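You operate a simulated robot arm through the tools that you are given. There is no shell and no other tool.

The job below is to be done with a simulated two-armed robot. You get a single attempt, and the scene is never put back.

JOB
Switch the box on and lay the flake of fragment L20 at its tag's heat.
Fine: film on before the tip; park the spatula; then the 150 g weight on the film till it sets.

It is judged by the outcome, as a careful person would: the job done as asked, and still so three seconds after it is handed in. It fails if anything else is knocked over, pushed out of place, dropped, spilled or broken.

ROBOT AND FRAMES
Two 7-joint arms with two-finger parallel grippers on one trunk that stands fixed in place. Base frame: the origin is at the foot of the trunk, x ahead of it, y to its left, z up. Units: cm, rad, N and s.
The left shoulder is at [2, 11.3, 127.2], the right one opposite. With the tool pointing down near the work surface each hand reaches from about 16 to 60 cm from the base axis, measured 20 degrees to its own side. Payload 1.57 kg a hand.
The tool frame of a hand sits at the grasp point between the pads (the TCP): z along the fingers, y along the line on which they close. The tips reach 3 cm beyond it. Largest opening 8 cm; finger width 1.7, thickness 1.2; the body of the gripper, 4 by 8.2 cm, starts 8 cm behind the TCP.
Orientation is that of the tool frame in the base frame, as a unit quaternion [x, y, z, w]. With the fingers straight down and closing along the base's y, the tool's x points along the base's -x, its y along +y and its z along -z.

CONTROLS
- The arms move only by the tool send_rows. It takes "left_moves", "right_moves" or both (then of equal length, played together; a hand with none holds still); each is a list of rows, each a list of 7 numbers: the opening, from 0 (shut) to 1 (fully open), then the shift along the tool's x, y, z in units of 20 mm (1.0 is 20 mm), then the turn, a rotation vector about the tool's x, y, z in units of 4 degrees (1.0 is 4 degrees). In form: [[fingers, x, y, z, rx, ry, rz], ...]. A call has 1 to 20 rows; each row shifts and turns the commanded pose from where the row before left it, along the tool's axes as they then stand. A call with a number of a shift or a turn outside -1 to 1 is refused whole. Each row takes 0.2 s and may step no farther than 5 cm and 0.15 rad from the row before; otherwise, or with a gripper value out of range, the whole call is refused. Where a pose cannot be reached the arm comes as near as it can. A force on the tool above 40 N (or 10 N above the force at the start of the call, whichever is more), or a blocked arm, ends the call early, and 0.2 s more pass. The fingers move at their own pace (about 4.5 cm/s each) and stop on an object; they squeeze with about 30 N. The grip force told is the motor's: it shows also when the fingers shut on nothing. Time passes only in rows, and 0.2 s behind the last, so rows that do not move let the fingers close. It gives the time, the measured TCP pose, the force on the tool (base axes), the opening and the grip force at its end, in the units of the frame above (readings bear some noise), with the torque about the TCP (base axes, N m) and any sound that the robot's microphone picked up, and new pictures: "pictures" is both (left out), scene, wrist or none (wrist: the cameras of the hands that moved).
- Cameras (640 x 400 px; columns grow to the right, rows downward): "scene" is now at [8.91, 4.16, 140.18]; the picture's right is [0.47, -0.88, 0.00], its down [-0.45, -0.24, -0.86] and it looks along [0.76, 0.40, -0.52] (base axes); focal length 239 px, centre (320, 200). "left" rides on the left gripper at [7.2, 0.7, -12.2] in its tool frame; the picture's right is [-0.09, 1.00, 0.00], its down [-0.84, -0.08, -0.54] and it looks along [-0.54, -0.05, 0.84] (tool axes); focal length 238 px, centre (320, 200). "right" rides on the right gripper at [7.2, -0.7, -12.2] in its tool frame; the picture's right is [0.09, 1.00, 0.00], its down [-0.84, 0.08, -0.54] and it looks along [-0.54, 0.05, 0.84] (tool axes); focal length 238 px, centre (320, 200). There is no depth. A picture from a camera that has moved, and an enlarged one, comes with that camera's place and axes in the base frame and with its lens.
- lift_body(by): moves the trunk up (or, below 0, down) by that many cm; the arms and the scene camera ride with it, the base frame stays. It gives what a move gives, with no picture.
- head_to(pan, tilt): turns the head with the scene camera to pan (to the left, within 1.396 rad either way) and tilt (down, from -0.506 to 1.204), counted from straight ahead of the robot. It gives what a move gives, and a new picture of the scene camera.
- inspect(camera, box): a new picture of the part [left, top, right, bottom] of that camera's present view, enlarged. It takes no simulated time.
- job_done(): hands the job in; it is judged then, once.

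Places have to be worked out from the pictures, the camera data and where the tool is seen. Open the grippers and draw the arms clear of the work before you hand the job in, unless the task says otherwise.

The tools are called after "Call:" as name(argument=value, ...) on one line, values as JSON. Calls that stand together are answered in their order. send_rows: Moves the arms, as the interface text tells. Its arguments: {"type":"object","properties":{"left_moves":{"type":"array"},"right_moves":{"type":"array"},"pictures":{"type":"string","enum":["both","scene","wrist","none"]}},"required":[]} The other tools are called the same way: lift_body (by) moves the trunk up or down; head_to (pan, tilt) turns the head that bears the scene camera; inspect (camera, box) takes an enlarged picture of a part of a camera's view; job_done () hands the job in.

At the start:

```text
time_s: 0.0
left_position: [33.6, 34.82, 119.41]
left_orientation: [0.0, 1.0, 0.0, 0.0]
left_force: [-0.4, -0.1, 0.5]
left_moment: [0.0, 0.02, -0.02]
left_opening: 8.01
left_gripper_force: 0.1
right_position: [40.12, 1.99, 129.79]
right_orientation: [0.0, 1.0, 0.0, 0.0]
right_force: [-0.2, 0.3, 0.2]
right_moment: [-0.01, 0.01, 0.02]
right_opening: 7.99
right_gripper_force: 0.1
trunk travel left (down, up): [-32.5, 24.5]
head pan, tilt (commanded): [0.49, 0.541]
```

scene: 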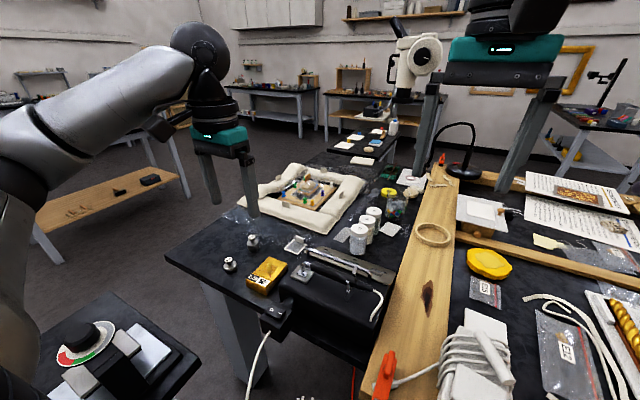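
right: 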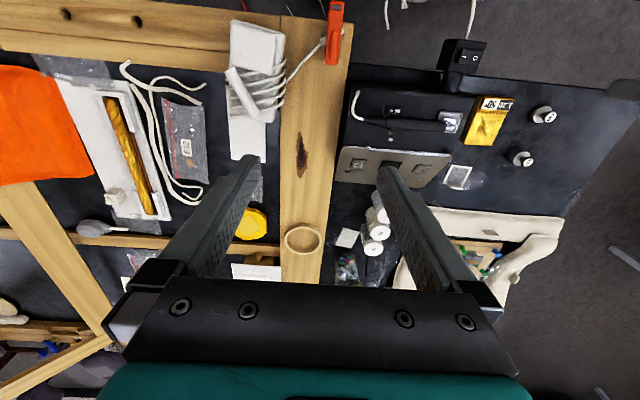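
left: 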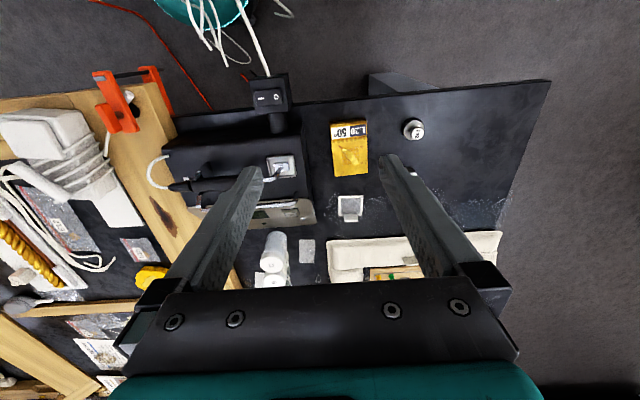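

I start by looking closely at the work area from the current cameras: the box with switch, the spatula, the yellow fragment tagged L20, the weights and the film.

Call:
inspect(camera="left", box=[150, 60, 450, 250])

Call:
inspect(camera="right", box=[320, 20, 600, 200])

Call:
inspect(camera="scene", box=[200, 160, 440, 320])

```text
2.11 times, centred on (300, 155) of left
camera zoom: at [26.45, 35.33, 131.6], right [0.09, 1.0, 0.0], down [0.84, -0.08, 0.54], along [0.54, -0.05, -0.84], focal length 502 px, centre (362, 295)
```

zoom: 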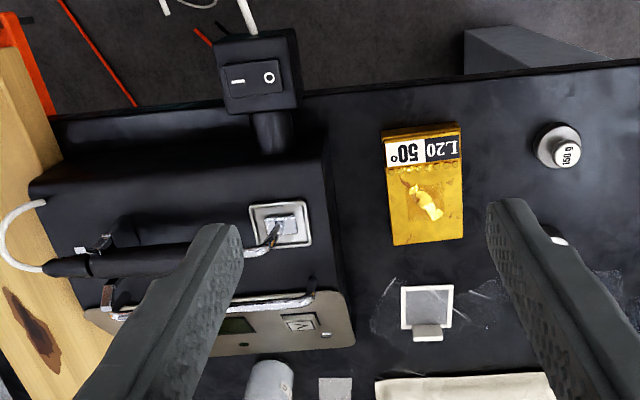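

```text
2.22 times, centred on (460, 110) of right
camera zoom: at [32.74, 1.35, 141.88], right [-0.09, 1.0, 0.0], down [0.84, 0.08, 0.54], along [0.54, 0.05, -0.84], focal length 530 px, centre (9, 400)
```

zoom: 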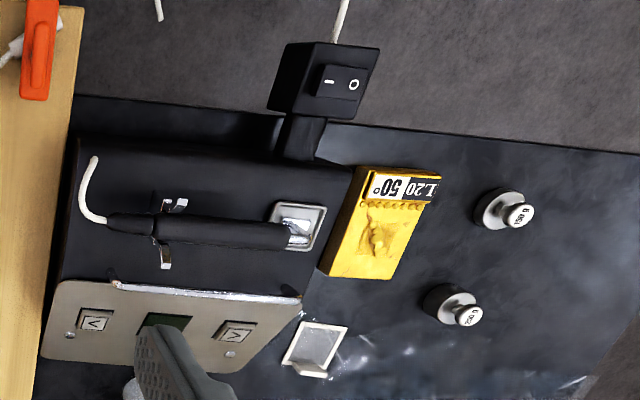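

```text
2.50 times, centred on (320, 240) of scene
camera zoom: at [8.91, 4.16, 140.18], right [0.47, -0.88, 0.0], down [-0.45, -0.24, -0.86], along [0.76, 0.4, -0.52], focal length 598 px, centre (320, 100)
```

zoom: 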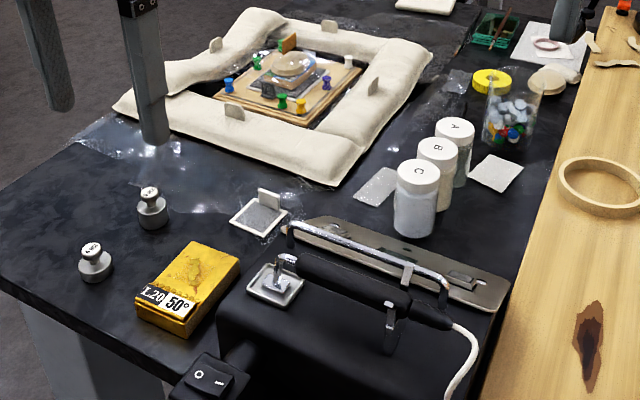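

The weights read 150 g and 200 g, and the tag says L20 50°. I'll read the papers, display and other items before moving anything.

Call:
inspect(camera="scene", box=[480, 150, 640, 260])

Call:
inspect(camera="scene", box=[30, 300, 190, 400])

Call:
inspect(camera="right", box=[330, 80, 470, 200])

Call:
inspect(camera="scene", box=[280, 210, 400, 290])

Call:
inspect(camera="left", box=[320, 100, 440, 230])

```text
3.64 times, centred on (560, 205) of scene
camera zoom: at [8.91, 4.16, 140.18], right [0.47, -0.88, 0.0], down [-0.45, -0.24, -0.86], along [0.76, 0.4, -0.52], focal length 870 px, centre (-553, 182)
```

zoom: 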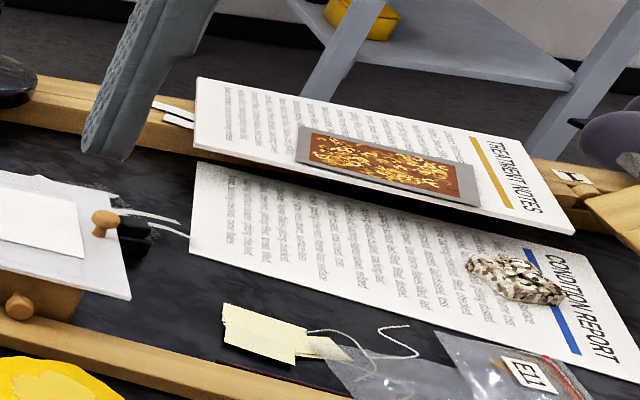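

```text
4.00 times, centred on (110, 350) of scene
camera zoom: at [8.91, 4.16, 140.18], right [0.47, -0.88, 0.0], down [-0.45, -0.24, -0.86], along [0.76, 0.4, -0.52], focal length 957 px, centre (1160, -400)
```

zoom: 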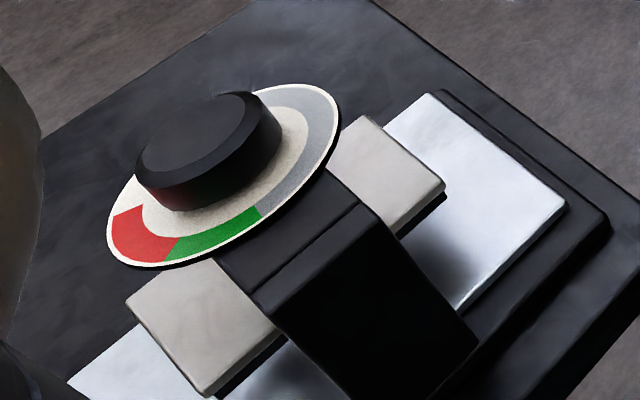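

```text
3.33 times, centred on (400, 140) of right
camera zoom: at [32.74, 1.35, 141.88], right [-0.09, 1.0, 0.0], down [0.84, 0.08, 0.54], along [0.54, 0.05, -0.84], focal length 794 px, centre (53, 400)
```

zoom: 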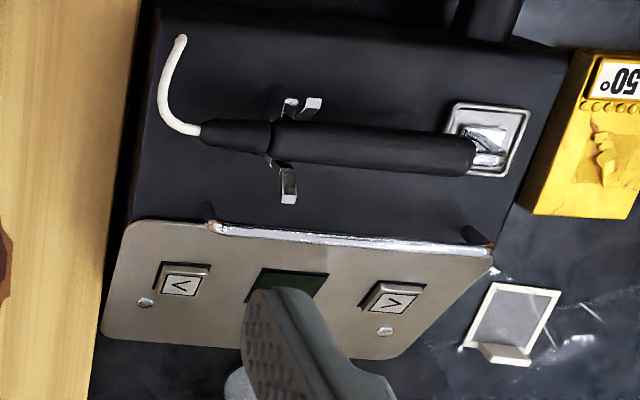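

```text
5.00 times, centred on (340, 250) of scene
camera zoom: at [8.91, 4.16, 140.18], right [0.47, -0.88, 0.0], down [-0.45, -0.24, -0.86], along [0.76, 0.4, -0.52], focal length 1196 px, centre (220, -50)
```

zoom: 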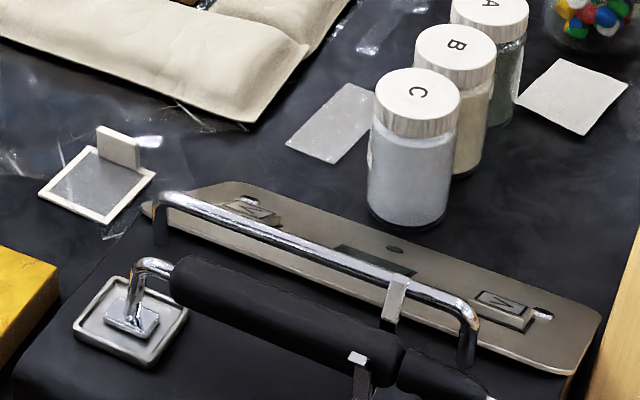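

```text
3.08 times, centred on (380, 165) of left
camera zoom: at [26.45, 35.33, 131.6], right [0.09, 1.0, 0.0], down [0.84, -0.08, 0.54], along [0.54, -0.05, -0.84], focal length 733 px, centre (135, 308)
```

zoom: 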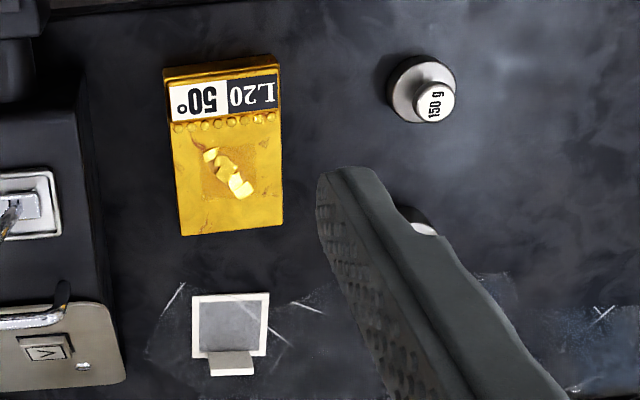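

Triangulated estimates: rocker "I" side at about [32.1, 26.1, 94.2], "O" at [32.1, 28.2, 93.9], flake at [44.7, 39.6, 88.3], ">" button at [54.1, 26.8, 92.6]. I move the closed left hand above the "I" side of the switch.

Call:
send_rows(left_moves=[[0, 0.0625, -0.376, 0.8, 0, 0, 0], [0, 0.0625, -0.376, 0.8, 0, 0, 0], [0, 0.0625, -0.376, 0.8, 0, 0, 0], [0, 0.0625, -0.376, 0.8, 0, 0, 0], [0, 0.0625, -0.376, 0.8, 0, 0, 0], [0, 0.0625, -0.376, 0.8, 0, 0, 0], [0, 0.0625, -0.376, 0.8, 0, 0, 0], [0, 0.0625, -0.376, 0.8, 0, 0, 0], [0, 0.0625, -0.376, 0.8, 0, 0, 0], [0, 0.0625, -0.376, 0.8, 0, 0, 0], [0, 0.0625, -0.376, 0.8, 0, 0, 0], [0, 0.0625, -0.376, 0.7, 0, 0, 0], [0, 0, 0, 0, 0, 0, 0]], pictures="both")

```text
time_s: 2.8
left_position: [32.09, 25.73, 100.28]
left_orientation: [0.0, 1.0, 0.001, 0.0]
left_force: [-0.5, 0.1, 0.3]
left_moment: [-0.02, -0.01, 0.0]
left_opening: 0.0
left_gripper_force: 21.1
right_position: [39.99, 1.92, 129.8]
right_orientation: [0.0, 1.0, 0.0, 0.0]
right_force: [0.6, 0.2, 0.4]
right_moment: [-0.02, 0.01, -0.01]
right_opening: 8.01
right_gripper_force: 0.1
trunk travel left (down, up): [-32.5, 24.5]
head pan, tilt (commanded): [0.49, 0.541]
camera scene: at [8.91, 4.17, 140.18], right [0.47, -0.88, 0.0], down [-0.45, -0.24, -0.86], along [0.76, 0.4, -0.52], focal length 239 px, centre (320, 200)
camera left: at [24.99, 26.3, 112.56], right [0.09, 1.0, 0.0], down [0.84, -0.08, 0.54], along [0.54, -0.05, -0.84], focal length 238 px, centre (320, 200)
```

scene: 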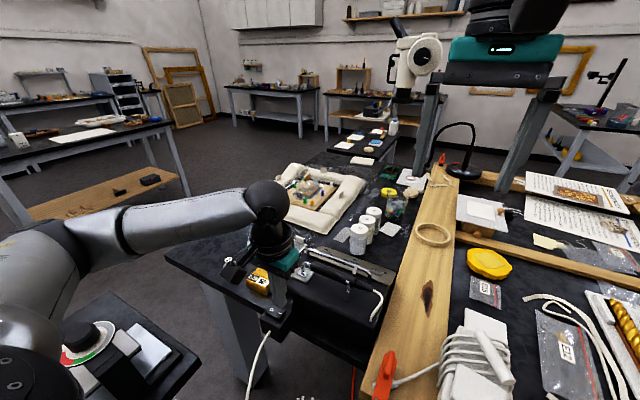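
left: 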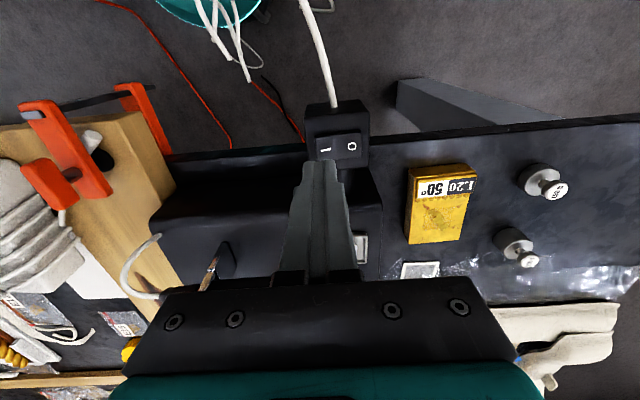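

The tip is above the switch. I zoom to check its alignment to the "I" side and to confirm the weights' labels.

Call:
inspect(camera="left", box=[270, 90, 400, 190])

Call:
inspect(camera="left", box=[380, 130, 600, 280])

```text
4.00 times, centred on (335, 140) of left
camera zoom: at [24.99, 26.3, 112.56], right [0.09, 1.0, 0.0], down [0.84, -0.08, 0.54], along [0.54, -0.05, -0.84], focal length 953 px, centre (260, 440)
```

zoom: 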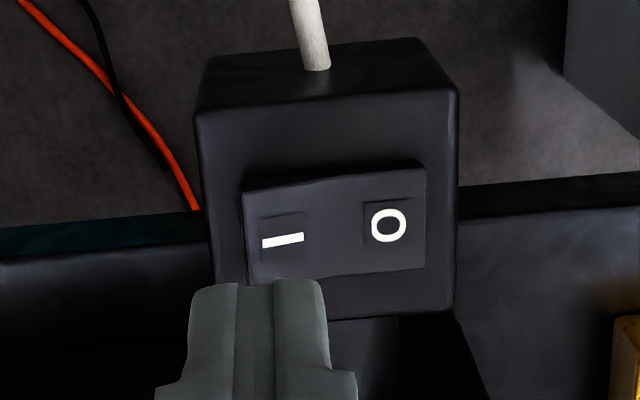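

```text
2.67 times, centred on (490, 205) of left
camera zoom: at [24.99, 26.3, 112.56], right [0.09, 1.0, 0.0], down [0.84, -0.08, 0.54], along [0.54, -0.05, -0.84], focal length 636 px, centre (-133, 187)
```

zoom: 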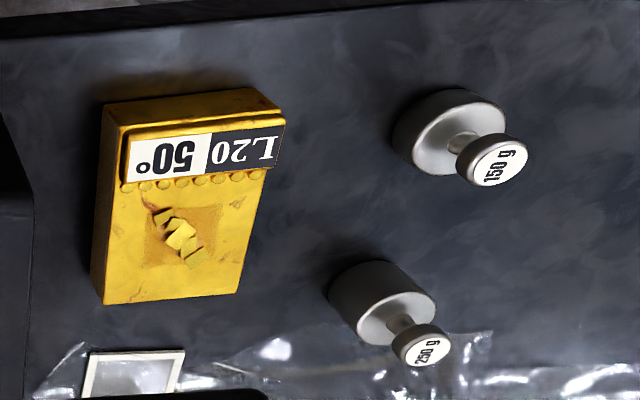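

The "I" end of the rocker is raised (off now), spanning y 25.3–27.1 at x 32.1. I shift 0.2 cm to +y and lower in small steps, watching force.

Call:
send_rows(left_moves=[[0, 0, 0.08, 0.5, 0, 0, 0], [0, 0, 0, 0.5, 0, 0, 0], [0, 0, 0, 0.15, 0, 0, 0], [0, 0, 0, 0.15, 0, 0, 0], [0, 0, 0, 0.1, 0, 0, 0]], pictures="wrist")

```text
time_s: 4.0
left_position: [32.24, 25.94, 97.57]
left_orientation: [0.0, 1.0, 0.0, -0.001]
left_force: [-0.4, 0.1, -1.2]
left_moment: [0.02, 0.04, -0.02]
left_opening: 0.0
left_gripper_force: 21.7
right_position: [40.11, 1.88, 129.83]
right_orientation: [0.0, 1.0, 0.0, -0.001]
right_force: [-1.4, 0.7, -0.1]
right_moment: [-0.06, 0.0, 0.03]
right_opening: 7.96
right_gripper_force: 0.0
trunk travel left (down, up): [-32.5, 24.5]
head pan, tilt (commanded): [0.49, 0.541]
camera left: at [25.09, 26.49, 109.81], right [0.09, 1.0, 0.0], down [0.84, -0.08, 0.54], along [0.54, -0.05, -0.84], focal length 238 px, centre (320, 200)
```

left: 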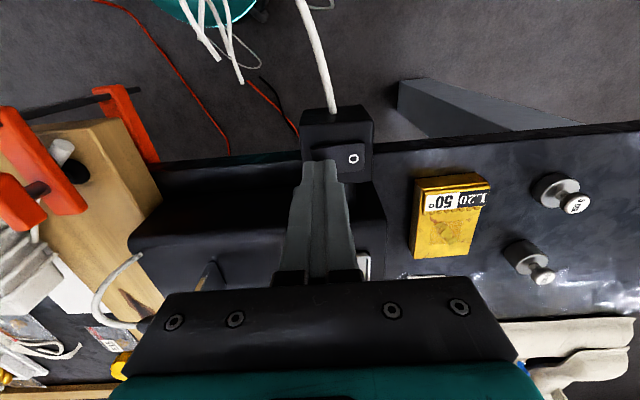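

No contact yet at tip height ~94.6. I continue down in small steps.

Call:
send_rows(left_moves=[[0, 0, 0, 0.1, 0, 0, 0], [0, 0, 0, 0.1, 0, 0, 0], [0, 0, 0, 0.1, 0, 0, 0]], pictures="wrist")

```text
time_s: 4.8
left_position: [32.28, 25.97, 96.97]
left_orientation: [0.0, 1.0, 0.0, 0.0]
left_force: [0.5, -0.1, 0.8]
left_moment: [-0.06, 0.0, 0.01]
left_opening: 0.0
left_gripper_force: 21.2
right_position: [40.07, 1.87, 129.83]
right_orientation: [0.001, 1.0, 0.0, 0.0]
right_force: [0.3, -0.2, -0.4]
right_moment: [-0.02, 0.03, 0.01]
right_opening: 8.01
right_gripper_force: 0.0
trunk travel left (down, up): [-32.5, 24.5]
head pan, tilt (commanded): [0.49, 0.541]
camera left: at [25.05, 26.49, 109.22], right [0.09, 1.0, 0.0], down [0.84, -0.08, 0.54], along [0.54, -0.05, -0.84], focal length 238 px, centre (320, 200)
```

left: 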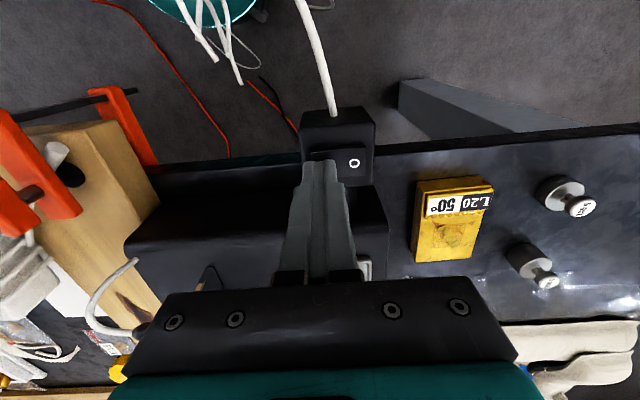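

Call:
inspect(camera="left", box=[280, 90, 400, 190])

Call:
send_rows(left_moves=[[0, 0, 0, 0.1, 0, 0, 0], [0, 0, 0, 0.1, 0, 0, 0], [0, 0, 0, 0.05, 0, 0, 0]], pictures="wrist")

```text
4.00 times, centred on (340, 140) of left
camera zoom: at [25.05, 26.49, 109.22], right [0.09, 1.0, 0.0], down [0.84, -0.08, 0.54], along [0.54, -0.05, -0.84], focal length 953 px, centre (240, 440)
```

zoom: 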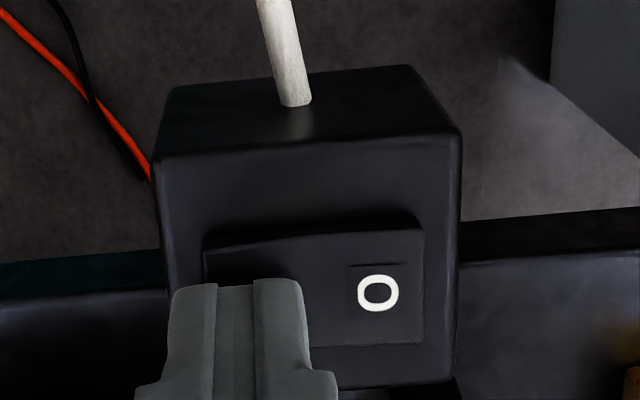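

```text
time_s: 5.6
left_position: [32.23, 25.91, 96.85]
left_orientation: [0.0, 1.0, 0.001, 0.004]
left_force: [-4.3, 0.1, 37.5]
left_moment: [0.42, 0.19, 0.03]
left_opening: 0.0
left_gripper_force: 21.3
right_position: [39.8, 1.85, 129.82]
right_orientation: [0.0, 1.0, 0.001, 0.001]
right_force: [-0.1, -0.5, -1.1]
right_moment: [0.0, -0.01, -0.06]
right_opening: 8.02
right_gripper_force: 0.0
trunk travel left (down, up): [-32.5, 24.5]
head pan, tilt (commanded): [0.49, 0.541]
camera left: at [24.91, 26.4, 109.02], right [0.09, 1.0, 0.0], down [0.83, -0.08, 0.55], along [0.55, -0.05, -0.84], focal length 238 px, centre (320, 200)
```

left: 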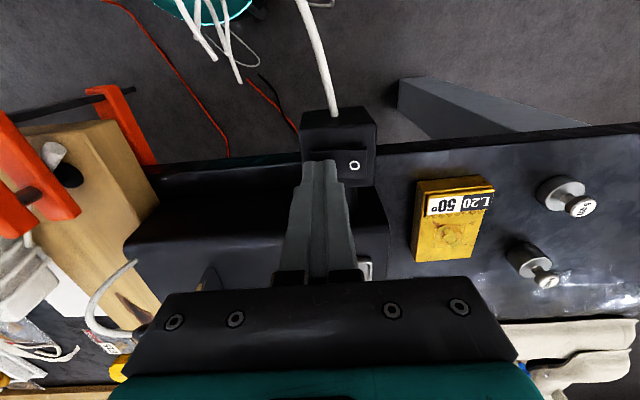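

Force jumped to 37 N at tip z≈93.85. I check whether the rocker has flipped, then back off.

Call:
inspect(camera="left", box=[280, 90, 400, 190])

Call:
send_rows(left_moves=[[0, 0, 0, -0.25, 0, 0, 0], [0, 0, 0, -0.5, 0, 0, 0], [0, 0, 0, -1, 0, 0, 0], [0, 0, 0, -1, 0, 0, 0]], pictures="wrist")

Call:
inspect(camera="left", box=[280, 90, 400, 190])

```text
4.00 times, centred on (340, 140) of left
camera zoom: at [24.91, 26.4, 109.02], right [0.09, 1.0, 0.0], down [0.83, -0.08, 0.55], along [0.55, -0.05, -0.84], focal length 953 px, centre (240, 440)
```

zoom: 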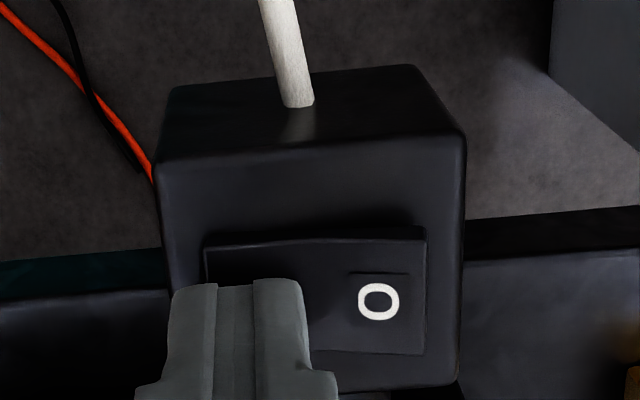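

```text
time_s: 6.6
left_position: [32.1, 25.98, 101.94]
left_orientation: [0.0, 1.0, 0.001, -0.001]
left_force: [1.0, -0.2, -0.9]
left_moment: [-0.03, 0.04, 0.02]
left_opening: 0.03
left_gripper_force: 21.7
right_position: [40.08, 1.88, 129.82]
right_orientation: [0.0, 1.0, -0.001, 0.0]
right_force: [-0.5, 0.0, 0.6]
right_moment: [0.02, -0.02, 0.0]
right_opening: 8.03
right_gripper_force: 0.0
trunk travel left (down, up): [-32.5, 24.5]
head pan, tilt (commanded): [0.49, 0.541]
camera left: at [24.97, 26.51, 114.16], right [0.09, 1.0, 0.0], down [0.84, -0.08, 0.54], along [0.54, -0.05, -0.84], focal length 238 px, centre (320, 200)
```

left: 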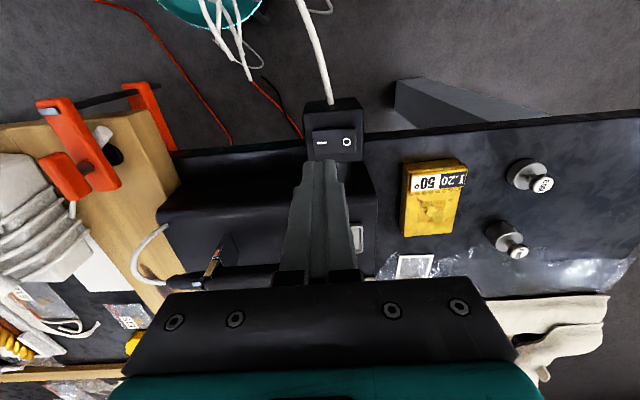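

```text
4.00 times, centred on (340, 140) of left
camera zoom: at [24.97, 26.51, 114.16], right [0.09, 1.0, 0.0], down [0.84, -0.08, 0.54], along [0.54, -0.05, -0.84], focal length 953 px, centre (240, 440)
```

zoom: 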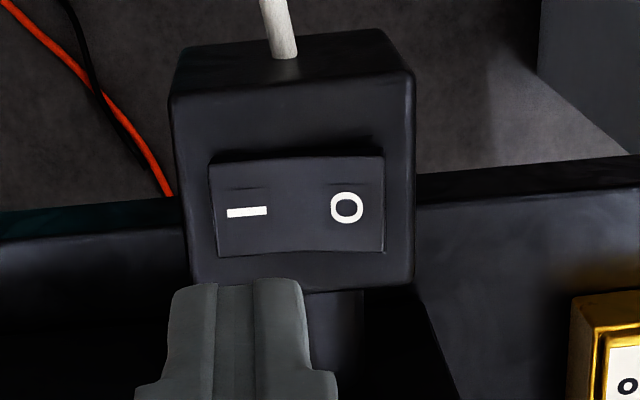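

The rocker now sits with "I" pressed in (its slope reversed), so the box should be on. I close the right hand's fingers to clear its view of the display, and lift the left hand away.

Call:
send_rows(left_moves=[[0, -0.3, 0.5, -1, 0, 0, 0], [0, -0.3, 0.5, -1, 0, 0, 0], [0, -0.3, 0.5, -1, 0, 0, 0], [0, -0.3, 0.5, -1, 0, 0, 0], [0, 0, 0.5, 0, 0, 0, 0], [0, 0, 0.5, 0, 0, 0, 0], [0, 0, 0, 0, 0, 0, 0]], right_moves=[[0, 0, 0, 0, 0, 0, 0], [0, 0, 0, 0, 0, 0, 0], [0, 0, 0, 0, 0, 0, 0], [0, 0, 0, 0, 0, 0, 0], [0, 0, 0, 0, 0, 0, 0], [0, 0, 0, 0, 0, 0, 0], [0, 0, 0, 0, 0, 0, 0]], pictures="both")

Call:
inspect(camera="right", box=[330, 100, 470, 200])

```text
time_s: 8.2
left_position: [34.49, 32.01, 110.0]
left_orientation: [0.0, 1.0, 0.0, 0.0]
left_force: [0.0, -0.6, 0.1]
left_moment: [0.04, -0.05, 0.02]
left_opening: 0.01
left_gripper_force: 21.6
right_position: [40.07, 2.0, 129.72]
right_orientation: [0.0, 1.0, -0.001, 0.0]
right_force: [-0.9, 0.9, -1.0]
right_moment: [-0.01, -0.01, -0.01]
right_opening: 0.0
right_gripper_force: 21.8
trunk travel left (down, up): [-32.5, 24.5]
head pan, tilt (commanded): [0.49, 0.541]
camera scene: at [8.92, 4.16, 140.18], right [0.47, -0.88, 0.0], down [-0.45, -0.24, -0.86], along [0.76, 0.4, -0.52], focal length 239 px, centre (320, 200)
camera right: at [32.75, 1.35, 141.88], right [-0.09, 1.0, 0.0], down [0.84, 0.08, 0.54], along [0.54, 0.05, -0.84], focal length 238 px, centre (320, 200)
camera left: at [27.43, 32.57, 122.2], right [0.09, 1.0, 0.0], down [0.84, -0.08, 0.54], along [0.54, -0.05, -0.84], focal length 238 px, centre (320, 200)
```

scene: 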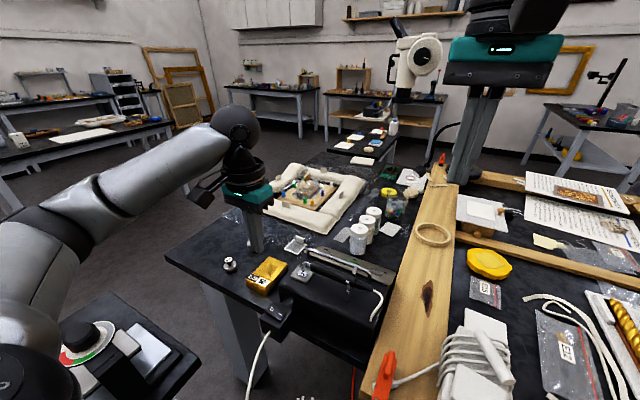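
right: 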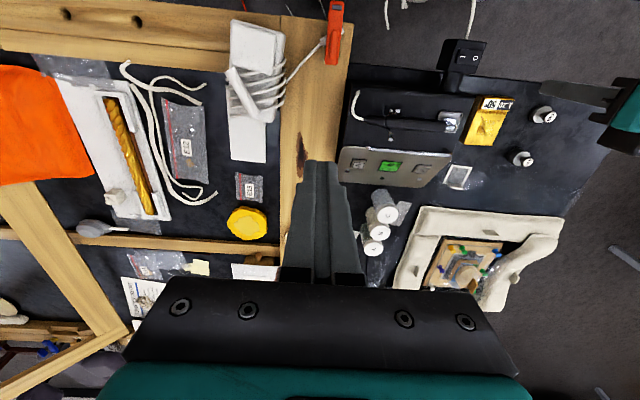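
left: 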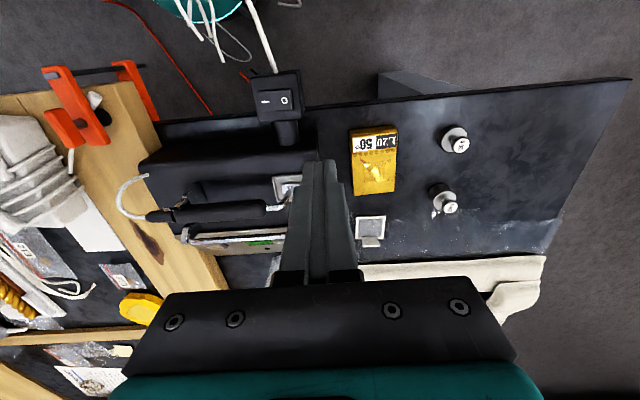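

```text
4.00 times, centred on (400, 150) of right
camera zoom: at [32.75, 1.35, 141.88], right [-0.09, 1.0, 0.0], down [0.84, 0.08, 0.54], along [0.54, 0.05, -0.84], focal length 953 px, centre (0, 400)
```

zoom: 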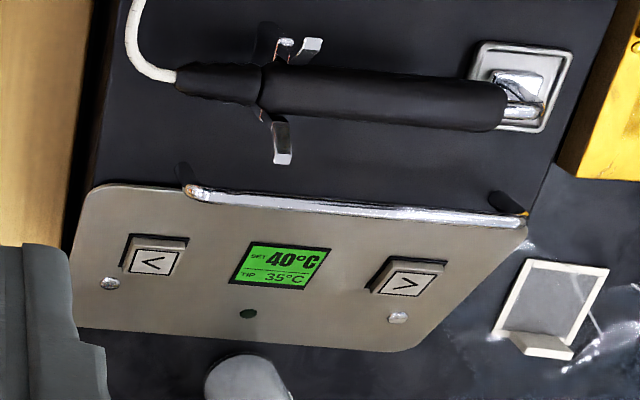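

The display reads SET 40 °C, TIP 35 °C, so the box is on; I must raise the set point to 50. I bring the closed left hand above the ">" button at about [54.4, 26.8].

Call:
send_rows(left_moves=[[0, -0.905, -0.237, 0, 0, 0, 0], [0, -0.905, -0.237, 0, 0, 0, 0], [0, -0.905, -0.237, 0, 0, 0, 0], [0, -0.905, -0.237, 0, 0, 0, 0], [0, -0.905, -0.237, 0, 0, 0, 0], [0, -0.905, -0.237, 0, 0, 0, 0], [0, -0.905, -0.237, 0, 0, 0, 0], [0, -0.905, -0.237, 0, 0, 0, 0], [0, -0.905, -0.237, 0, 0, 0, 0], [0, -0.905, -0.237, 0, 0, 0, 0], [0, -0.905, -0.237, 0, 0, 0, 0], [0, 0, 0, 1, 0, 0, 0], [0, 0, 0, 1, 0, 0, 0], [0, 0, 0, 1, 0, 0, 0], [0, 0, 0, 1, 0, 0, 0], [0, 0, 0, 0, 0, 0, 0]], pictures="both")

Call:
inspect(camera="right", box=[330, 80, 490, 200])

```text
time_s: 11.6
left_position: [54.55, 26.81, 102.05]
left_orientation: [-0.001, 1.0, 0.0, -0.001]
left_force: [0.1, -0.2, 0.4]
left_moment: [0.02, -0.02, -0.02]
left_opening: 0.0
left_gripper_force: 22.1
right_position: [40.12, 1.86, 129.78]
right_orientation: [0.0, 1.0, 0.0, 0.001]
right_force: [-0.3, 0.3, -0.8]
right_moment: [0.0, 0.02, -0.03]
right_opening: 0.0
right_gripper_force: 21.7
trunk travel left (down, up): [-32.5, 24.5]
head pan, tilt (commanded): [0.49, 0.541]
camera scene: at [8.91, 4.16, 140.18], right [0.47, -0.88, 0.0], down [-0.45, -0.24, -0.86], along [0.76, 0.4, -0.52], focal length 239 px, centre (320, 200)
camera left: at [47.36, 27.36, 114.24], right [0.09, 1.0, 0.0], down [0.84, -0.08, 0.54], along [0.54, -0.05, -0.84], focal length 238 px, centre (320, 200)
```

scene: 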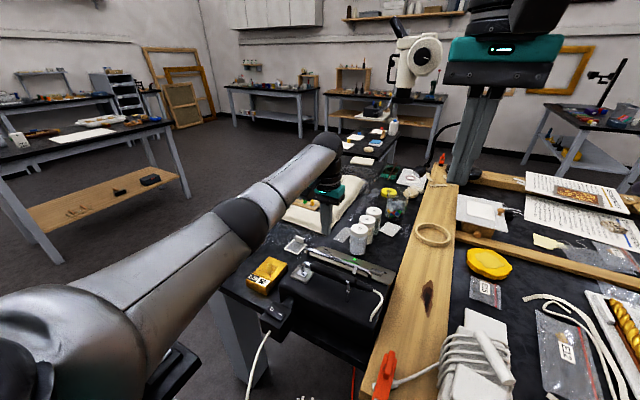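
left: 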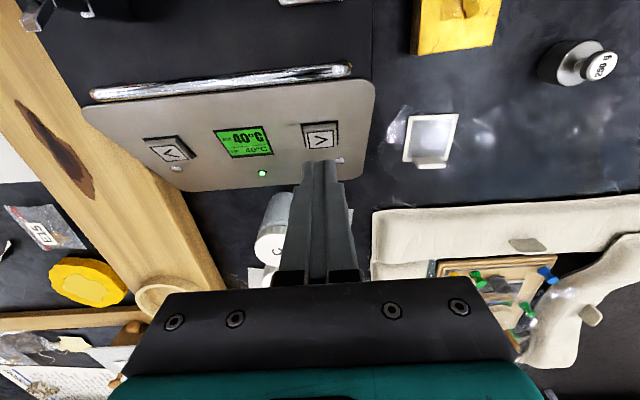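

```text
3.33 times, centred on (410, 140) of right
camera zoom: at [32.74, 1.35, 141.88], right [-0.09, 1.0, 0.0], down [0.84, 0.08, 0.54], along [0.54, 0.05, -0.84], focal length 794 px, centre (20, 400)
```

zoom: 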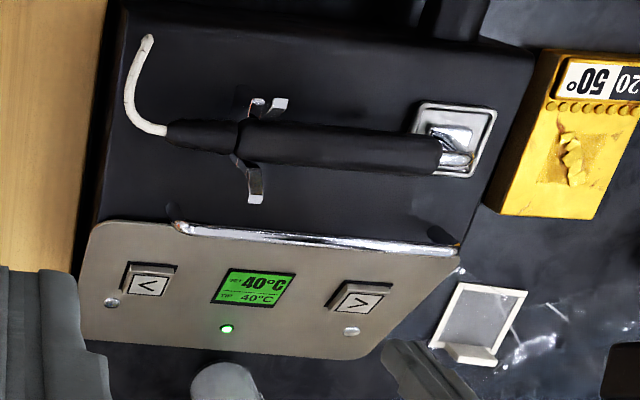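

LED is green: tip has reached the 40 °C set point. The tip is right above ">"; I lower toward it, then press in small steps.

Call:
send_rows(left_moves=[[0, 0, 0, 1, 0, 0, 0], [0, 0, 0, 1, 0, 0, 0], [0, 0, 0, 0.5, 0, 0, 0], [0, 0, 0, 0.1, 0, 0, 0], [0, 0, 0, 0.1, 0, 0, 0], [0, 0, 0, 0.1, 0, 0, 0]], pictures="wrist")

Call:
inspect(camera="right", box=[340, 120, 460, 200])

```text
time_s: 13.0
left_position: [54.45, 26.67, 96.49]
left_orientation: [0.0, 1.0, 0.001, -0.001]
left_force: [-0.2, -0.5, -0.4]
left_moment: [-0.01, 0.04, -0.01]
left_opening: 0.0
left_gripper_force: 21.5
right_position: [40.02, 1.89, 129.74]
right_orientation: [-0.001, 1.0, 0.0, -0.001]
right_force: [-0.5, -0.6, -0.1]
right_moment: [-0.01, -0.02, 0.03]
right_opening: 0.01
right_gripper_force: 21.7
trunk travel left (down, up): [-32.5, 24.5]
head pan, tilt (commanded): [0.49, 0.541]
camera left: at [47.33, 27.34, 108.54], right [0.09, 1.0, 0.0], down [0.84, -0.08, 0.54], along [0.54, -0.05, -0.84], focal length 238 px, centre (320, 200)
```

left: 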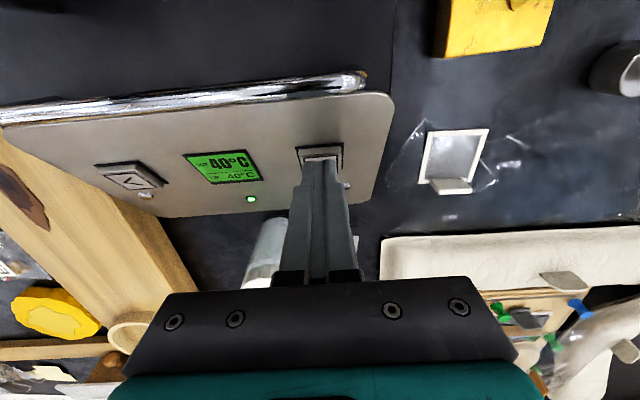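

```text
5.00 times, centred on (400, 160) of right
camera zoom: at [32.75, 1.35, 141.88], right [-0.09, 1.0, 0.0], down [0.84, 0.08, 0.54], along [0.54, 0.05, -0.84], focal length 1192 px, centre (-80, 400)
```

zoom: 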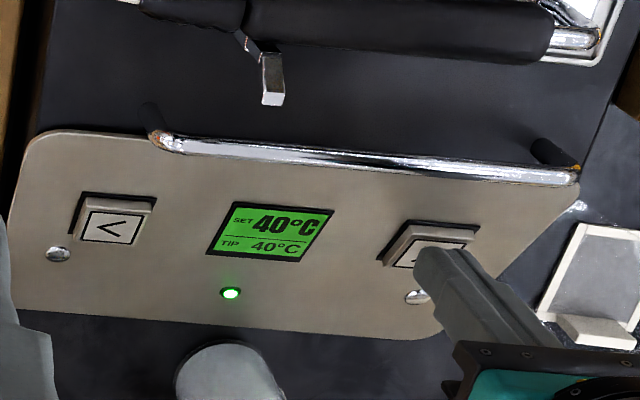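

No contact yet (tip at 93.5). I continue down slowly in 2 mm steps.

Call:
send_rows(left_moves=[[0, 0, 0, 0.1, 0, 0, 0], [0, 0, 0, 0.1, 0, 0, 0], [0, 0, 0, 0.1, 0, 0, 0]], pictures="wrist")

Call:
inspect(camera="right", box=[340, 120, 460, 200])

```text
time_s: 13.8
left_position: [54.4, 26.74, 95.84]
left_orientation: [0.0, 1.0, 0.0, 0.0]
left_force: [0.1, -0.9, 0.4]
left_moment: [-0.02, -0.01, 0.01]
left_opening: 0.0
left_gripper_force: 21.0
right_position: [40.03, 1.94, 129.81]
right_orientation: [0.001, 1.0, 0.0, 0.001]
right_force: [0.1, 0.5, 0.0]
right_moment: [0.01, 0.01, 0.04]
right_opening: 0.0
right_gripper_force: 21.5
trunk travel left (down, up): [-32.5, 24.5]
head pan, tilt (commanded): [0.49, 0.541]
camera left: at [47.32, 27.34, 107.98], right [0.09, 1.0, 0.0], down [0.84, -0.08, 0.54], along [0.54, -0.05, -0.84], focal length 238 px, centre (320, 200)
```

left: 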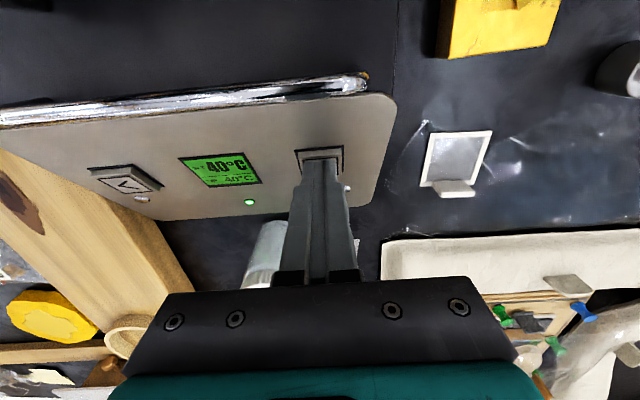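

```text
5.00 times, centred on (400, 160) of right
camera zoom: at [32.74, 1.35, 141.88], right [-0.09, 1.0, 0.0], down [0.84, 0.08, 0.54], along [0.54, 0.05, -0.84], focal length 1192 px, centre (-80, 400)
```

zoom: 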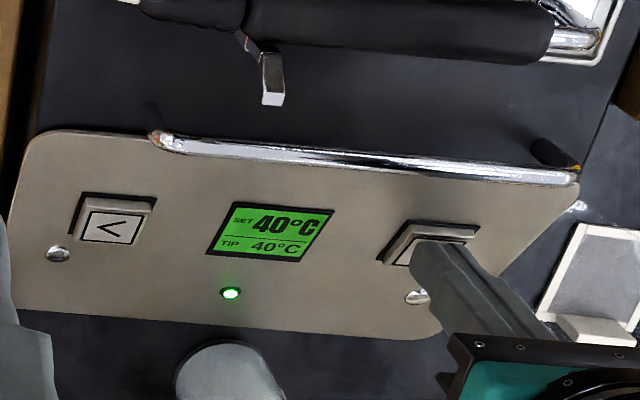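

Still no contact at tip z 92.84. I continue in finer steps.

Call:
send_rows(left_moves=[[0, 0, 0, 0.08, 0, 0, 0], [0, 0, 0, 0.08, 0, 0, 0], [0, 0, 0, 0.08, 0, 0, 0]], pictures="wrist")

Call:
inspect(camera="right", box=[340, 120, 460, 200])

```text
time_s: 14.6
left_position: [54.54, 26.75, 95.35]
left_orientation: [0.0, 1.0, 0.0, 0.0]
left_force: [0.4, 0.6, 2.3]
left_moment: [0.0, -0.01, 0.03]
left_opening: 0.0
left_gripper_force: 21.4
right_position: [40.05, 2.0, 129.79]
right_orientation: [0.0, 1.0, 0.0, 0.0]
right_force: [-0.8, 0.6, -1.1]
right_moment: [-0.01, 0.01, -0.02]
right_opening: 0.03
right_gripper_force: 21.3
trunk travel left (down, up): [-32.5, 24.5]
head pan, tilt (commanded): [0.49, 0.541]
heard: click
camera left: at [47.31, 27.28, 107.56], right [0.09, 1.0, 0.0], down [0.84, -0.08, 0.54], along [0.54, -0.05, -0.84], focal length 238 px, centre (320, 200)
```

left: 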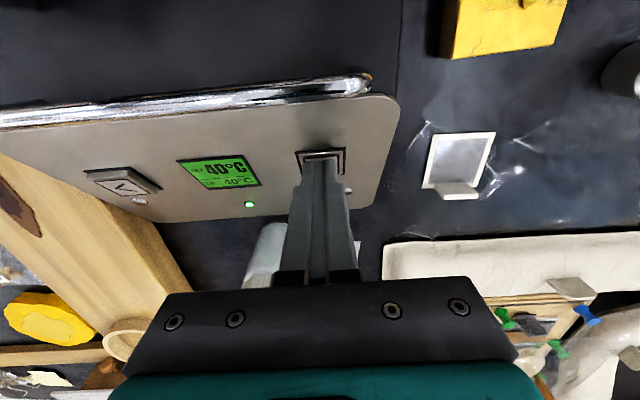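

```text
5.00 times, centred on (400, 160) of right
camera zoom: at [32.73, 1.34, 141.88], right [-0.09, 1.0, 0.0], down [0.84, 0.08, 0.54], along [0.54, 0.05, -0.84], focal length 1192 px, centre (-80, 400)
```

zoom: 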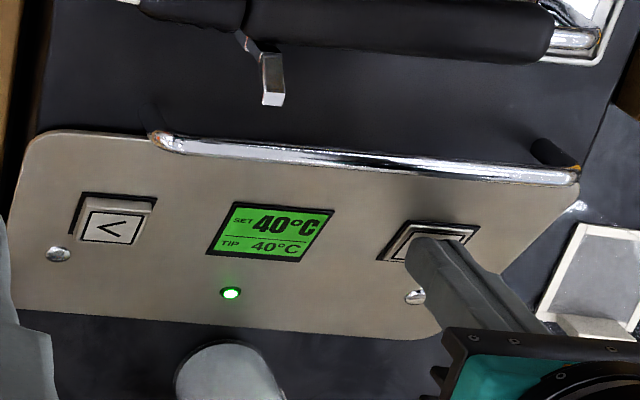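

A click was heard and force is 2.3 N. I raise 1 cm to release the button and read the display.

Call:
send_rows(left_moves=[[0, 0, 0, -0.3, 0, 0, 0], [0, 0, 0, -0.2, 0, 0, 0], [0, 0, 0, 0, 0, 0, 0]], pictures="none")

Call:
inspect(camera="right", box=[340, 120, 460, 200])

```text
time_s: 15.4
left_position: [54.52, 26.72, 96.25]
left_orientation: [0.001, 1.0, 0.0, 0.0]
left_force: [0.0, -0.2, -0.2]
left_moment: [0.02, 0.0, 0.0]
left_opening: 0.01
left_gripper_force: 21.4
right_position: [40.0, 1.93, 129.9]
right_orientation: [0.0, 1.0, -0.001, 0.0]
right_force: [-0.2, -0.3, -0.2]
right_moment: [0.02, 0.0, 0.01]
right_opening: 0.01
right_gripper_force: 20.9
trunk travel left (down, up): [-32.5, 24.5]
head pan, tilt (commanded): [0.49, 0.541]
```

```text
5.00 times, centred on (400, 160) of right
camera zoom: at [32.74, 1.35, 141.88], right [-0.09, 1.0, 0.0], down [0.84, 0.08, 0.54], along [0.54, 0.05, -0.84], focal length 1192 px, centre (-80, 400)
```

zoom: 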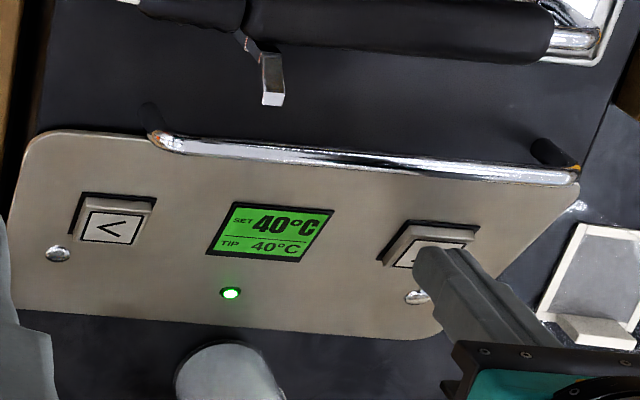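

SET still reads 40. I press again, a little deeper and holding briefly.

Call:
send_rows(left_moves=[[0, 0, 0, 0.2, 0, 0, 0], [0, 0, 0, 0.2, 0, 0, 0], [0, 0, 0, 0.1, 0, 0, 0], [0, 0, 0, 0.08, 0, 0, 0], [0, 0, 0, 0, 0, 0, 0]], pictures="none")

Call:
inspect(camera="right", box=[340, 120, 460, 200])

```text
time_s: 16.6
left_position: [54.4, 26.8, 95.26]
left_orientation: [0.0, 1.0, 0.0, 0.0]
left_force: [1.7, 0.6, 6.3]
left_moment: [0.01, 0.02, 0.01]
left_opening: 0.01
left_gripper_force: 21.5
right_position: [39.99, 1.95, 129.85]
right_orientation: [0.0, 1.0, -0.001, 0.0]
right_force: [0.2, 0.5, -0.6]
right_moment: [0.02, -0.01, -0.02]
right_opening: 0.02
right_gripper_force: 21.6
trunk travel left (down, up): [-32.5, 24.5]
head pan, tilt (commanded): [0.49, 0.541]
heard: click
```

```text
5.00 times, centred on (400, 160) of right
camera zoom: at [32.71, 1.33, 141.89], right [-0.09, 1.0, 0.0], down [0.84, 0.08, 0.54], along [0.54, 0.05, -0.84], focal length 1192 px, centre (-80, 400)
```

zoom: 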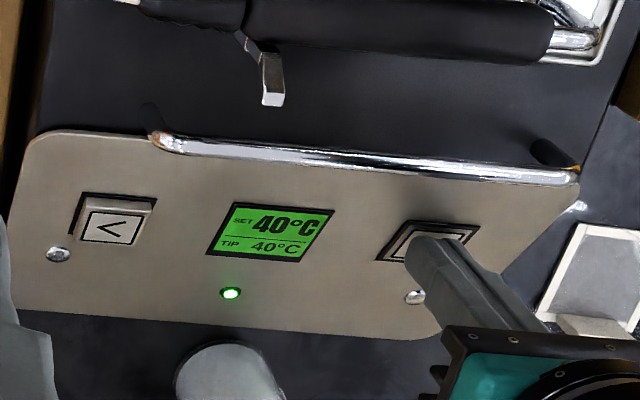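

Still 40 with the button held down. I hold it a second longer to see whether it needs a long press.

Call:
send_rows(left_moves=[[0, 0, 0, 0, 0, 0, 0], [0, 0, 0, 0, 0, 0, 0], [0, 0, 0, 0, 0, 0, 0], [0, 0, 0, 0, 0, 0, 0], [0, 0, 0, 0, 0, 0, 0]], pictures="wrist")

Call:
inspect(camera="right", box=[340, 120, 460, 200])

Call:
inspect(camera="left", box=[70, 60, 390, 240])

```text
time_s: 17.8
left_position: [54.42, 26.69, 95.24]
left_orientation: [0.0, 1.0, 0.001, 0.0]
left_force: [3.8, 0.7, 8.7]
left_moment: [0.04, -0.03, -0.03]
left_opening: 0.02
left_gripper_force: 21.1
right_position: [39.98, 1.83, 129.83]
right_orientation: [0.001, 1.0, 0.0, 0.0]
right_force: [0.0, 0.4, -1.3]
right_moment: [-0.03, 0.0, 0.0]
right_opening: 0.01
right_gripper_force: 21.3
trunk travel left (down, up): [-32.5, 24.5]
head pan, tilt (commanded): [0.49, 0.541]
camera left: at [47.3, 27.31, 107.4], right [0.09, 1.0, 0.0], down [0.84, -0.08, 0.54], along [0.54, -0.05, -0.84], focal length 238 px, centre (320, 200)
```

left: 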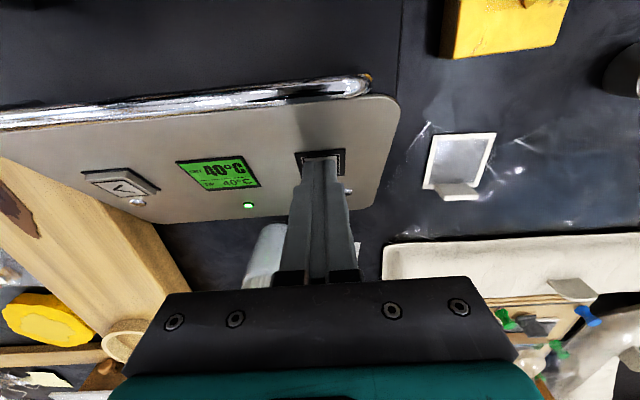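

```text
5.00 times, centred on (400, 160) of right
camera zoom: at [32.72, 1.33, 141.89], right [-0.09, 1.0, 0.0], down [0.84, 0.08, 0.54], along [0.54, 0.05, -0.84], focal length 1192 px, centre (-80, 400)
```

zoom: 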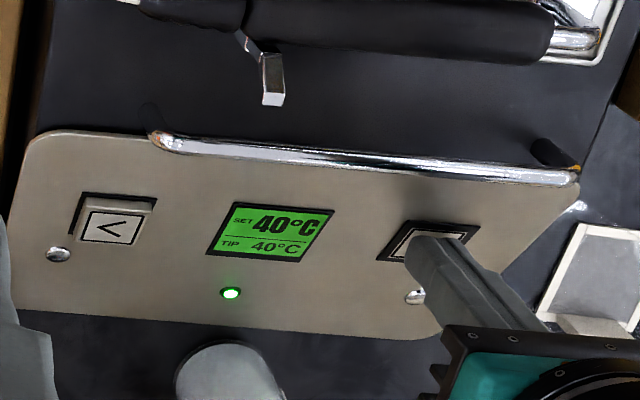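

```text
2.00 times, centred on (230, 150) of left
camera zoom: at [47.3, 27.31, 107.4], right [0.09, 1.0, 0.0], down [0.84, -0.08, 0.54], along [0.54, -0.05, -0.84], focal length 477 px, centre (500, 300)
```

zoom: 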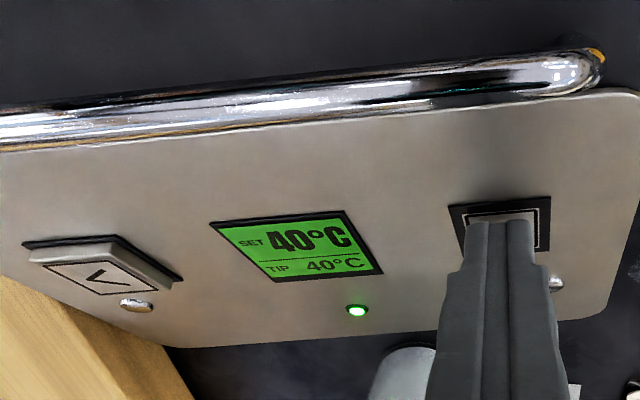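

The ">" button is fully pressed and clicks but SET stays at 40, so ">" apparently does not raise it from here (perhaps it's the lower limit/reverse sense). I move the left hand to the "<" button at [54.5, 12.0] and shift the right hand aside to keep clear.

Call:
send_rows(left_moves=[[0, 0, 0, -0.5, 0, 0, 0], [0, 0, 0, -1, 0, 0, 0], [0, 0, 0, -1, 0, 0, 0], [0, 0, -0.92, 0, 0, 0, 0], [0, 0, -0.92, 0, 0, 0, 0], [0, 0, -0.92, 0, 0, 0, 0], [0, 0, -0.92, 0, 0, 0, 0], [0, 0, -0.92, 0, 0, 0, 0], [0, 0, -0.92, 0, 0, 0, 0], [0, 0, -0.92, 0, 0, 0, 0], [0, 0, -0.92, 0, 0, 0, 0], [0, 0, 0, 0.7, 0, 0, 0], [0, 0, 0, 0, 0, 0, 0]], right_moves=[[0, 0, -1, 0, 0, 0, 0], [0, 0, -1, 0, 0, 0, 0], [0, 0, -1, 0, 0, 0, 0], [0, 0, -1, 0, 0, 0, 0], [0, 0, -1, 0, 0, 0, 0], [0, 0, 0, 0, 0, 0, 0], [0, 0, 0, 0, 0, 0, 0], [0, 0, 0, 0, 0, 0, 0], [0, 0, 0, 0, 0, 0, 0], [0, 0, 0, 0, 0, 0, 0], [0, 0, 0, 0, 0, 0, 0], [0, 0, 0, 0, 0, 0, 0], [0, 0, 0, 0, 0, 0, 0]], pictures="both")

Call:
inspect(camera="right", box=[380, 120, 500, 200])

```text
time_s: 20.6
left_position: [54.52, 12.03, 98.78]
left_orientation: [0.0, 1.0, 0.001, 0.0]
left_force: [0.5, -0.7, -0.4]
left_moment: [0.02, 0.01, -0.01]
left_opening: 0.0
left_gripper_force: 21.7
right_position: [40.15, -8.04, 129.9]
right_orientation: [0.0, 1.0, 0.0, 0.0]
right_force: [-0.2, 0.3, -0.5]
right_moment: [-0.02, -0.02, 0.0]
right_opening: 0.0
right_gripper_force: 21.3
trunk travel left (down, up): [-32.5, 24.5]
head pan, tilt (commanded): [0.49, 0.541]
camera scene: at [8.91, 4.16, 140.18], right [0.47, -0.88, 0.0], down [-0.45, -0.24, -0.86], along [0.76, 0.4, -0.52], focal length 239 px, centre (320, 200)
camera right: at [32.78, -8.63, 141.86], right [-0.09, 1.0, 0.0], down [0.84, 0.08, 0.54], along [0.54, 0.05, -0.84], focal length 238 px, centre (320, 200)
camera left: at [47.34, 12.56, 110.94], right [0.09, 1.0, 0.0], down [0.84, -0.08, 0.54], along [0.54, -0.05, -0.84], focal length 238 px, centre (320, 200)
```

scene: 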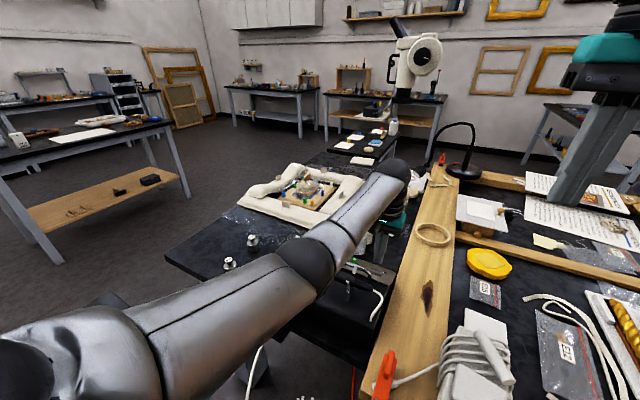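
right: 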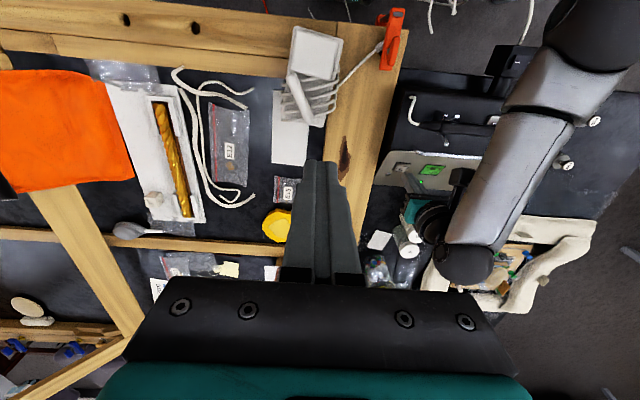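
left: 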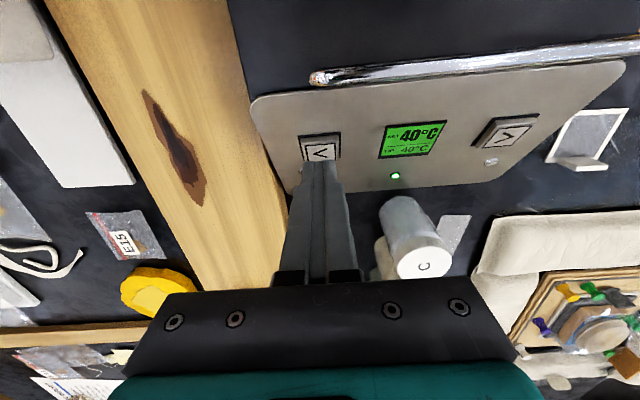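

```text
5.00 times, centred on (440, 160) of right
camera zoom: at [32.78, -8.63, 141.86], right [-0.09, 1.0, 0.0], down [0.84, 0.08, 0.54], along [0.54, 0.05, -0.84], focal length 1192 px, centre (-280, 400)
```

zoom: 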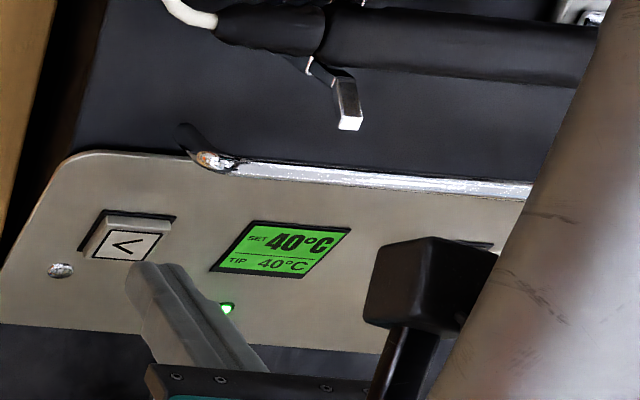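

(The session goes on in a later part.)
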